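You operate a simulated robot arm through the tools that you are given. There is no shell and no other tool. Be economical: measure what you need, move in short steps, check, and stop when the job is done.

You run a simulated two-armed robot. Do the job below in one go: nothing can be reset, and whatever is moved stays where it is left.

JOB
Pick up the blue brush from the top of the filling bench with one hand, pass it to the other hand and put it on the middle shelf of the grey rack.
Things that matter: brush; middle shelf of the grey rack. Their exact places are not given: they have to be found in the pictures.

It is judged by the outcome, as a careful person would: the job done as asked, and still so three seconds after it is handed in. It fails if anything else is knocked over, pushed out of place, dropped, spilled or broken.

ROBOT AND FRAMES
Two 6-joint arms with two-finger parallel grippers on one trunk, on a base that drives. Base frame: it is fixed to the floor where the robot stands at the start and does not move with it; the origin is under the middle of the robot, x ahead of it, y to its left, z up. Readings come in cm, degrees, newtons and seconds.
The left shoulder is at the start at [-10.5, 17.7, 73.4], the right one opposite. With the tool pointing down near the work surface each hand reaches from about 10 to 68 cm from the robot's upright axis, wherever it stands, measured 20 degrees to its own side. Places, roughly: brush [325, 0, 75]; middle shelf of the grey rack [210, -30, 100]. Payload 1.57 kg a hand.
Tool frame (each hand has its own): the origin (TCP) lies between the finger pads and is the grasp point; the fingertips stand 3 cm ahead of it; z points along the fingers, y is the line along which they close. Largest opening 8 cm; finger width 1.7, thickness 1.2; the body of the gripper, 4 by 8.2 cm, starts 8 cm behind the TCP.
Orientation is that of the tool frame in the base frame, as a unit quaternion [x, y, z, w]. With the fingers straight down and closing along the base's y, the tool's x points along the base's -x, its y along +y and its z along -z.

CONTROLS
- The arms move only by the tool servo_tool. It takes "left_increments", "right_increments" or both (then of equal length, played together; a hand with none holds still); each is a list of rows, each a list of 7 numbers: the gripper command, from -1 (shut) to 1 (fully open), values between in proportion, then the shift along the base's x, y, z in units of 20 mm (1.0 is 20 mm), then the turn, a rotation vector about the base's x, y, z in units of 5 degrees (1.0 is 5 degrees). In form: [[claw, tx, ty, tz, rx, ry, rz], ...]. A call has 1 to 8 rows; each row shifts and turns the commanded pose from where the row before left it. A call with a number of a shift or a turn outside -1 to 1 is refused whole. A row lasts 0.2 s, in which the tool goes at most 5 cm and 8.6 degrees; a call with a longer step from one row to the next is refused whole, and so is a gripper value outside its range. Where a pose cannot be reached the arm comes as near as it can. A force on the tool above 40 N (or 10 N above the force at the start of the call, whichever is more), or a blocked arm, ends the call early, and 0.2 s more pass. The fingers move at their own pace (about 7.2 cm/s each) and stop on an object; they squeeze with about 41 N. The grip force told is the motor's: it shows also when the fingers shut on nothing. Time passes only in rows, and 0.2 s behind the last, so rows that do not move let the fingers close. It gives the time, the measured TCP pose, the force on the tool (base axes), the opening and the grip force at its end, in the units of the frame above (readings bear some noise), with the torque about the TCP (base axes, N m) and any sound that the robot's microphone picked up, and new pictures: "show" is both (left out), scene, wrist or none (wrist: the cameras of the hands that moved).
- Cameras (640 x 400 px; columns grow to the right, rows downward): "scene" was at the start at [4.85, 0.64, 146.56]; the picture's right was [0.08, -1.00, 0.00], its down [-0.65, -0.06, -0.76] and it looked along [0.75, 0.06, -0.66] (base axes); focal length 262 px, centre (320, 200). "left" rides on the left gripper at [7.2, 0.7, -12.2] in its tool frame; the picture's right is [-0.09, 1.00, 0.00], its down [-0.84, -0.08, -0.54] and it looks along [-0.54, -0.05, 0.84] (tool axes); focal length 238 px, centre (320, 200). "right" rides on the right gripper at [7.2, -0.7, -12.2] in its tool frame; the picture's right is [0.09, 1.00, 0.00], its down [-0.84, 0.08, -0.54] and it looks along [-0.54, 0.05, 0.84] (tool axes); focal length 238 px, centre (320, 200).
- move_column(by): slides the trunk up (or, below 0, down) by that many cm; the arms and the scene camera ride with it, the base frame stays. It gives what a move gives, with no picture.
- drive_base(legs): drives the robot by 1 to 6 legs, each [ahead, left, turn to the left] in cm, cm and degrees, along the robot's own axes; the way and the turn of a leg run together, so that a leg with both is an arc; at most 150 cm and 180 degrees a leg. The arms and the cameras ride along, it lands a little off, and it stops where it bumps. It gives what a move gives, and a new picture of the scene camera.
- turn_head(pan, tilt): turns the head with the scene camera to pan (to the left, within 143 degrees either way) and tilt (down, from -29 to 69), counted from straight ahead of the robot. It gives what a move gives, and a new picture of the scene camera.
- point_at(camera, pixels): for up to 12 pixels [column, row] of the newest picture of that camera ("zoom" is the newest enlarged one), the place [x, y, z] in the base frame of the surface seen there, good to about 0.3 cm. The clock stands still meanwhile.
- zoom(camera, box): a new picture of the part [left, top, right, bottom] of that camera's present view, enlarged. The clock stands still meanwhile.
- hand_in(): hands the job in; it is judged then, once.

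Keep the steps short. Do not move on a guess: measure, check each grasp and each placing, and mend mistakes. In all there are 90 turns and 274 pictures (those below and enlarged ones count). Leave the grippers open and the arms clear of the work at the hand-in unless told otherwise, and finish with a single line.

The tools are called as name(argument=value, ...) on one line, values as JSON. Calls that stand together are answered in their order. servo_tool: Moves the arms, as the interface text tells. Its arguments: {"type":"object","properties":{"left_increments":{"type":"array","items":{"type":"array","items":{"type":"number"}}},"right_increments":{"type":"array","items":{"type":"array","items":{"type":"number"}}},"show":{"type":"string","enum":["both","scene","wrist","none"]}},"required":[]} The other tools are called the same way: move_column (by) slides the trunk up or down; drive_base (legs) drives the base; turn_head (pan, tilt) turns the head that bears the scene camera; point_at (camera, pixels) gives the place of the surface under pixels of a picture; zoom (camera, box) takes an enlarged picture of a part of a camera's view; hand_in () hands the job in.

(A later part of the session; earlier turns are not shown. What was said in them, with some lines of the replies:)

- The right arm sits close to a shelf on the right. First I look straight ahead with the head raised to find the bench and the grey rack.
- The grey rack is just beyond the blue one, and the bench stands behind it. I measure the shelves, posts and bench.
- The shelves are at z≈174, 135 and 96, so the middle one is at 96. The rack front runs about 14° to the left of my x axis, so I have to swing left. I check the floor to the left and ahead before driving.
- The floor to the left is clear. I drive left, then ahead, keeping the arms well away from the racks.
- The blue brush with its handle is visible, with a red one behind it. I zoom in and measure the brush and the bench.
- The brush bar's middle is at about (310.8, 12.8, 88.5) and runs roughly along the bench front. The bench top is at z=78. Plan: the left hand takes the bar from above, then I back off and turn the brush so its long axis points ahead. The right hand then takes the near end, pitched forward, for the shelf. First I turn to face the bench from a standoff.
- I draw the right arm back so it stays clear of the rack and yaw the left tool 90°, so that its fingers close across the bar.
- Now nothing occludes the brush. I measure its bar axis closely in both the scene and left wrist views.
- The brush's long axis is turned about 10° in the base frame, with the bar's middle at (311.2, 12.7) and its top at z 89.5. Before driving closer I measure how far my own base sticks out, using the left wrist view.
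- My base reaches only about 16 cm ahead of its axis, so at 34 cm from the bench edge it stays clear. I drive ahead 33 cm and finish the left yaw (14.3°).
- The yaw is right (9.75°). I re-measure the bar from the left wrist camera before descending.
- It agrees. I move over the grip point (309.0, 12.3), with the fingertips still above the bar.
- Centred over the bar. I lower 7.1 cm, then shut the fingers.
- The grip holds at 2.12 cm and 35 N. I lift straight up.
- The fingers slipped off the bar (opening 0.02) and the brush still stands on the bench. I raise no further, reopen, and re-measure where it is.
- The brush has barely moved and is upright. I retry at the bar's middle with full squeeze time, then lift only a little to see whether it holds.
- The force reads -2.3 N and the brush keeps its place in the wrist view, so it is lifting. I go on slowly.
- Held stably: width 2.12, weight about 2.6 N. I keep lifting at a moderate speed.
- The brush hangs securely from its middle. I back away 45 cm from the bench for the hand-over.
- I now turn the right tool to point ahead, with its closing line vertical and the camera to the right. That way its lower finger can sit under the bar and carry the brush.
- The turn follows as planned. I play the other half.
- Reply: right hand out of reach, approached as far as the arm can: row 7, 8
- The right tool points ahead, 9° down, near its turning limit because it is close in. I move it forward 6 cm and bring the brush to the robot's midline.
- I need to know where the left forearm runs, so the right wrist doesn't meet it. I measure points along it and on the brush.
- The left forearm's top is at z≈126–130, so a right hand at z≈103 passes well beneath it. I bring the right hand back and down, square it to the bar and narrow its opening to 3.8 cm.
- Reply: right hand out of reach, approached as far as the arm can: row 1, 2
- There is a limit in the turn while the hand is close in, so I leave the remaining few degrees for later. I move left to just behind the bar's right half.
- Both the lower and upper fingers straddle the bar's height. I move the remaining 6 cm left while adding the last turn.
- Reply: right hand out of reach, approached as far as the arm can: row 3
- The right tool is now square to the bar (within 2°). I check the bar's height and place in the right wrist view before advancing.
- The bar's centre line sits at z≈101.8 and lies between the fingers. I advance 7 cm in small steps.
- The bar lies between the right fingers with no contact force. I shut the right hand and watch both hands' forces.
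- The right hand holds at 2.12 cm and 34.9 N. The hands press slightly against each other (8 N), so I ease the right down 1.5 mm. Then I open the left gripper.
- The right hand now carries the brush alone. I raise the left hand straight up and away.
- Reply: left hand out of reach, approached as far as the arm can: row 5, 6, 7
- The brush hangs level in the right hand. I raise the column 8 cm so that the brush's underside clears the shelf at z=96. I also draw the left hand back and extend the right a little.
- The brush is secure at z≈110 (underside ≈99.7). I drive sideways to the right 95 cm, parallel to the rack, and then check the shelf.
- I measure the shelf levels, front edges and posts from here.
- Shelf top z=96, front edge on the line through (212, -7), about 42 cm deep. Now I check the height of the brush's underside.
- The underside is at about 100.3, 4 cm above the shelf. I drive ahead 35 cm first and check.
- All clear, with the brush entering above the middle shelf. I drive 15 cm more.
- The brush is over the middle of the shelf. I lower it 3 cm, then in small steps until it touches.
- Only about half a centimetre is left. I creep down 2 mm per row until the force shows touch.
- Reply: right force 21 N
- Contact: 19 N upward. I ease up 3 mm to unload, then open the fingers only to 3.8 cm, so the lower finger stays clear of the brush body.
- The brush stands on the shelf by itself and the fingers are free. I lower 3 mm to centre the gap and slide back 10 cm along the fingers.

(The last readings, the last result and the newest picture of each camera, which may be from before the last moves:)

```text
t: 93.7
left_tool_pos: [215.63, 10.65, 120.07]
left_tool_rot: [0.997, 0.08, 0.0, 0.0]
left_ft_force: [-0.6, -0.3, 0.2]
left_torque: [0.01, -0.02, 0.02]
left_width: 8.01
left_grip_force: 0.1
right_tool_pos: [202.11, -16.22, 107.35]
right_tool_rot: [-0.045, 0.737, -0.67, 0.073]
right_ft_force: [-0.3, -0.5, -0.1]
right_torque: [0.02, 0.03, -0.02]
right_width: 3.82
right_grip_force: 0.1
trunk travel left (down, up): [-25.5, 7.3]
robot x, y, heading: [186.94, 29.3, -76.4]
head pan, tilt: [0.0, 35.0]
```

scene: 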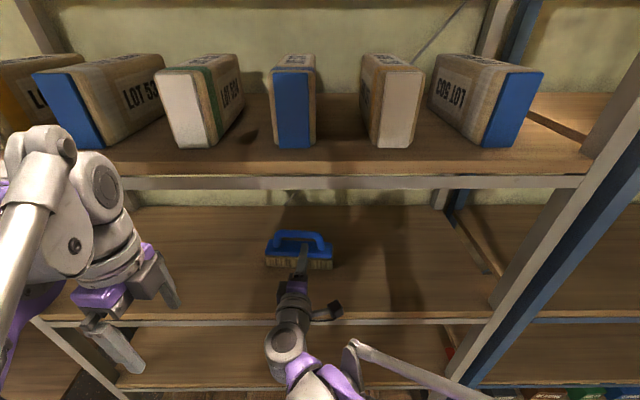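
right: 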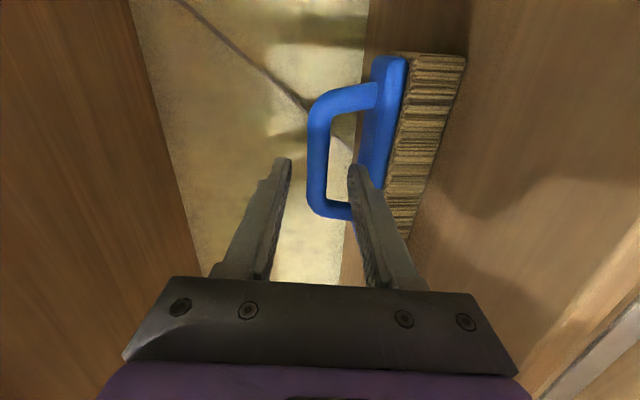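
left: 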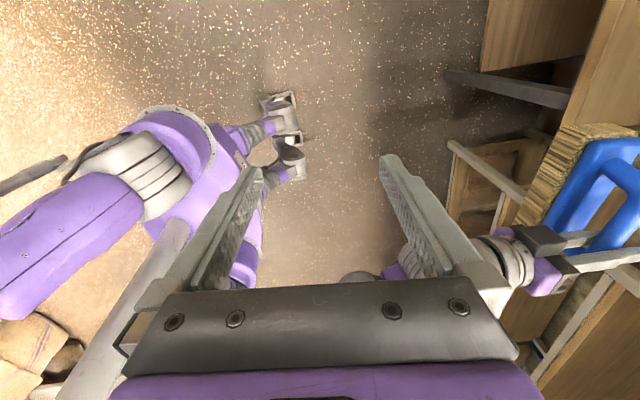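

The hand is free and the brush is standing still. I back the base away 40 cm, open the right gripper and check the brush.

drive_base(legs=[[-40, 0, 0]])

servo_tool(right_increments=[[1, 0, 0, 0, 0, 0, 0], [1, 0, 0, 0, 0, 0, 0], [1, 0, 0, 0, 0, 0, 0]], show="scene")

zoom(camera="scene", box=[190, 120, 430, 270])

```text
t: 96.2
left_tool_pos: [206.48, 49.61, 120.16]
left_tool_rot: [0.997, 0.081, -0.001, -0.001]
left_ft_force: [-0.2, 0.6, 0.0]
left_torque: [-0.03, 0.04, -0.02]
left_width: 8.0
left_grip_force: 0.0
right_tool_pos: [192.79, 22.61, 107.36]
right_tool_rot: [-0.045, 0.737, -0.671, 0.072]
right_ft_force: [-0.2, -0.6, 0.5]
right_torque: [0.01, -0.02, 0.02]
right_width: 3.81
right_grip_force: 0.0
trunk travel left (down, up): [-25.5, 7.3]
robot x, y, heading: [177.72, 68.39, -76.3]
head pan, tilt: [0.0, 35.0]
```

scene: 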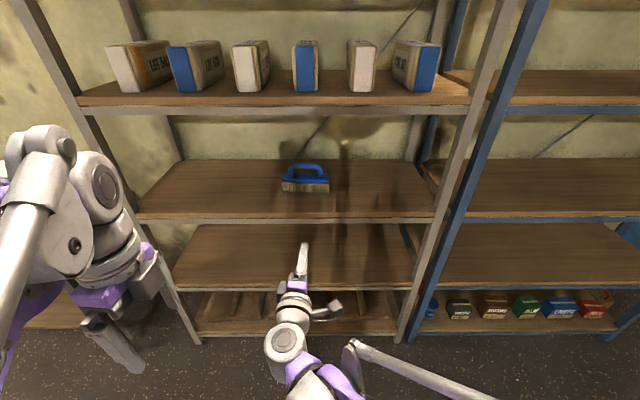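

```text
t: 97.0
left_tool_pos: [206.39, 49.52, 120.09]
left_tool_rot: [0.997, 0.081, 0.0, 0.0]
left_ft_force: [-0.2, 0.8, 0.1]
left_torque: [-0.05, -0.02, -0.03]
left_width: 8.0
left_grip_force: 0.1
right_tool_pos: [192.83, 22.55, 107.28]
right_tool_rot: [-0.045, 0.737, -0.67, 0.073]
right_ft_force: [0.7, -0.5, 0.0]
right_torque: [-0.01, -0.01, 0.0]
right_width: 8.01
right_grip_force: 0.0
trunk travel left (down, up): [-25.5, 7.3]
robot x, y, heading: [177.46, 68.13, -76.4]
head pan, tilt: [0.0, 35.0]
```

scene: 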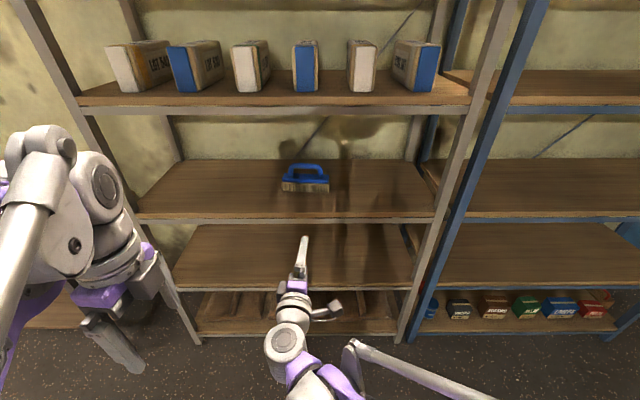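

```text
2.67 times, centred on (310, 195) of scene
```

zoom: 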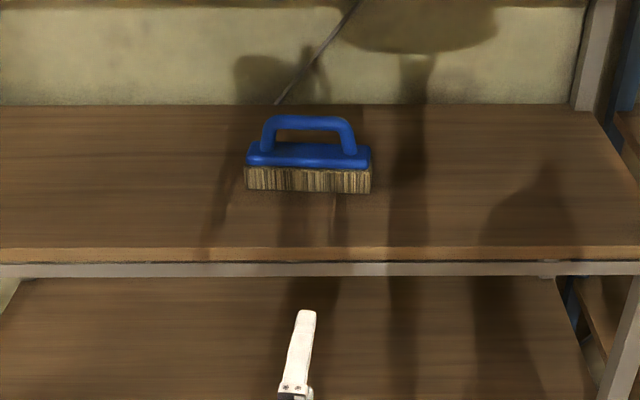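

The brush stands upright in the middle of the grey rack's middle shelf. Both grippers are open and clear of the work, so I hand in.

hand_in()

```text
The job is handed in.
```

The blue brush was picked up with the left hand, passed to the right hand, and now stands upright on the middle shelf of the grey rack; the first grasp slipped, and the second one held.
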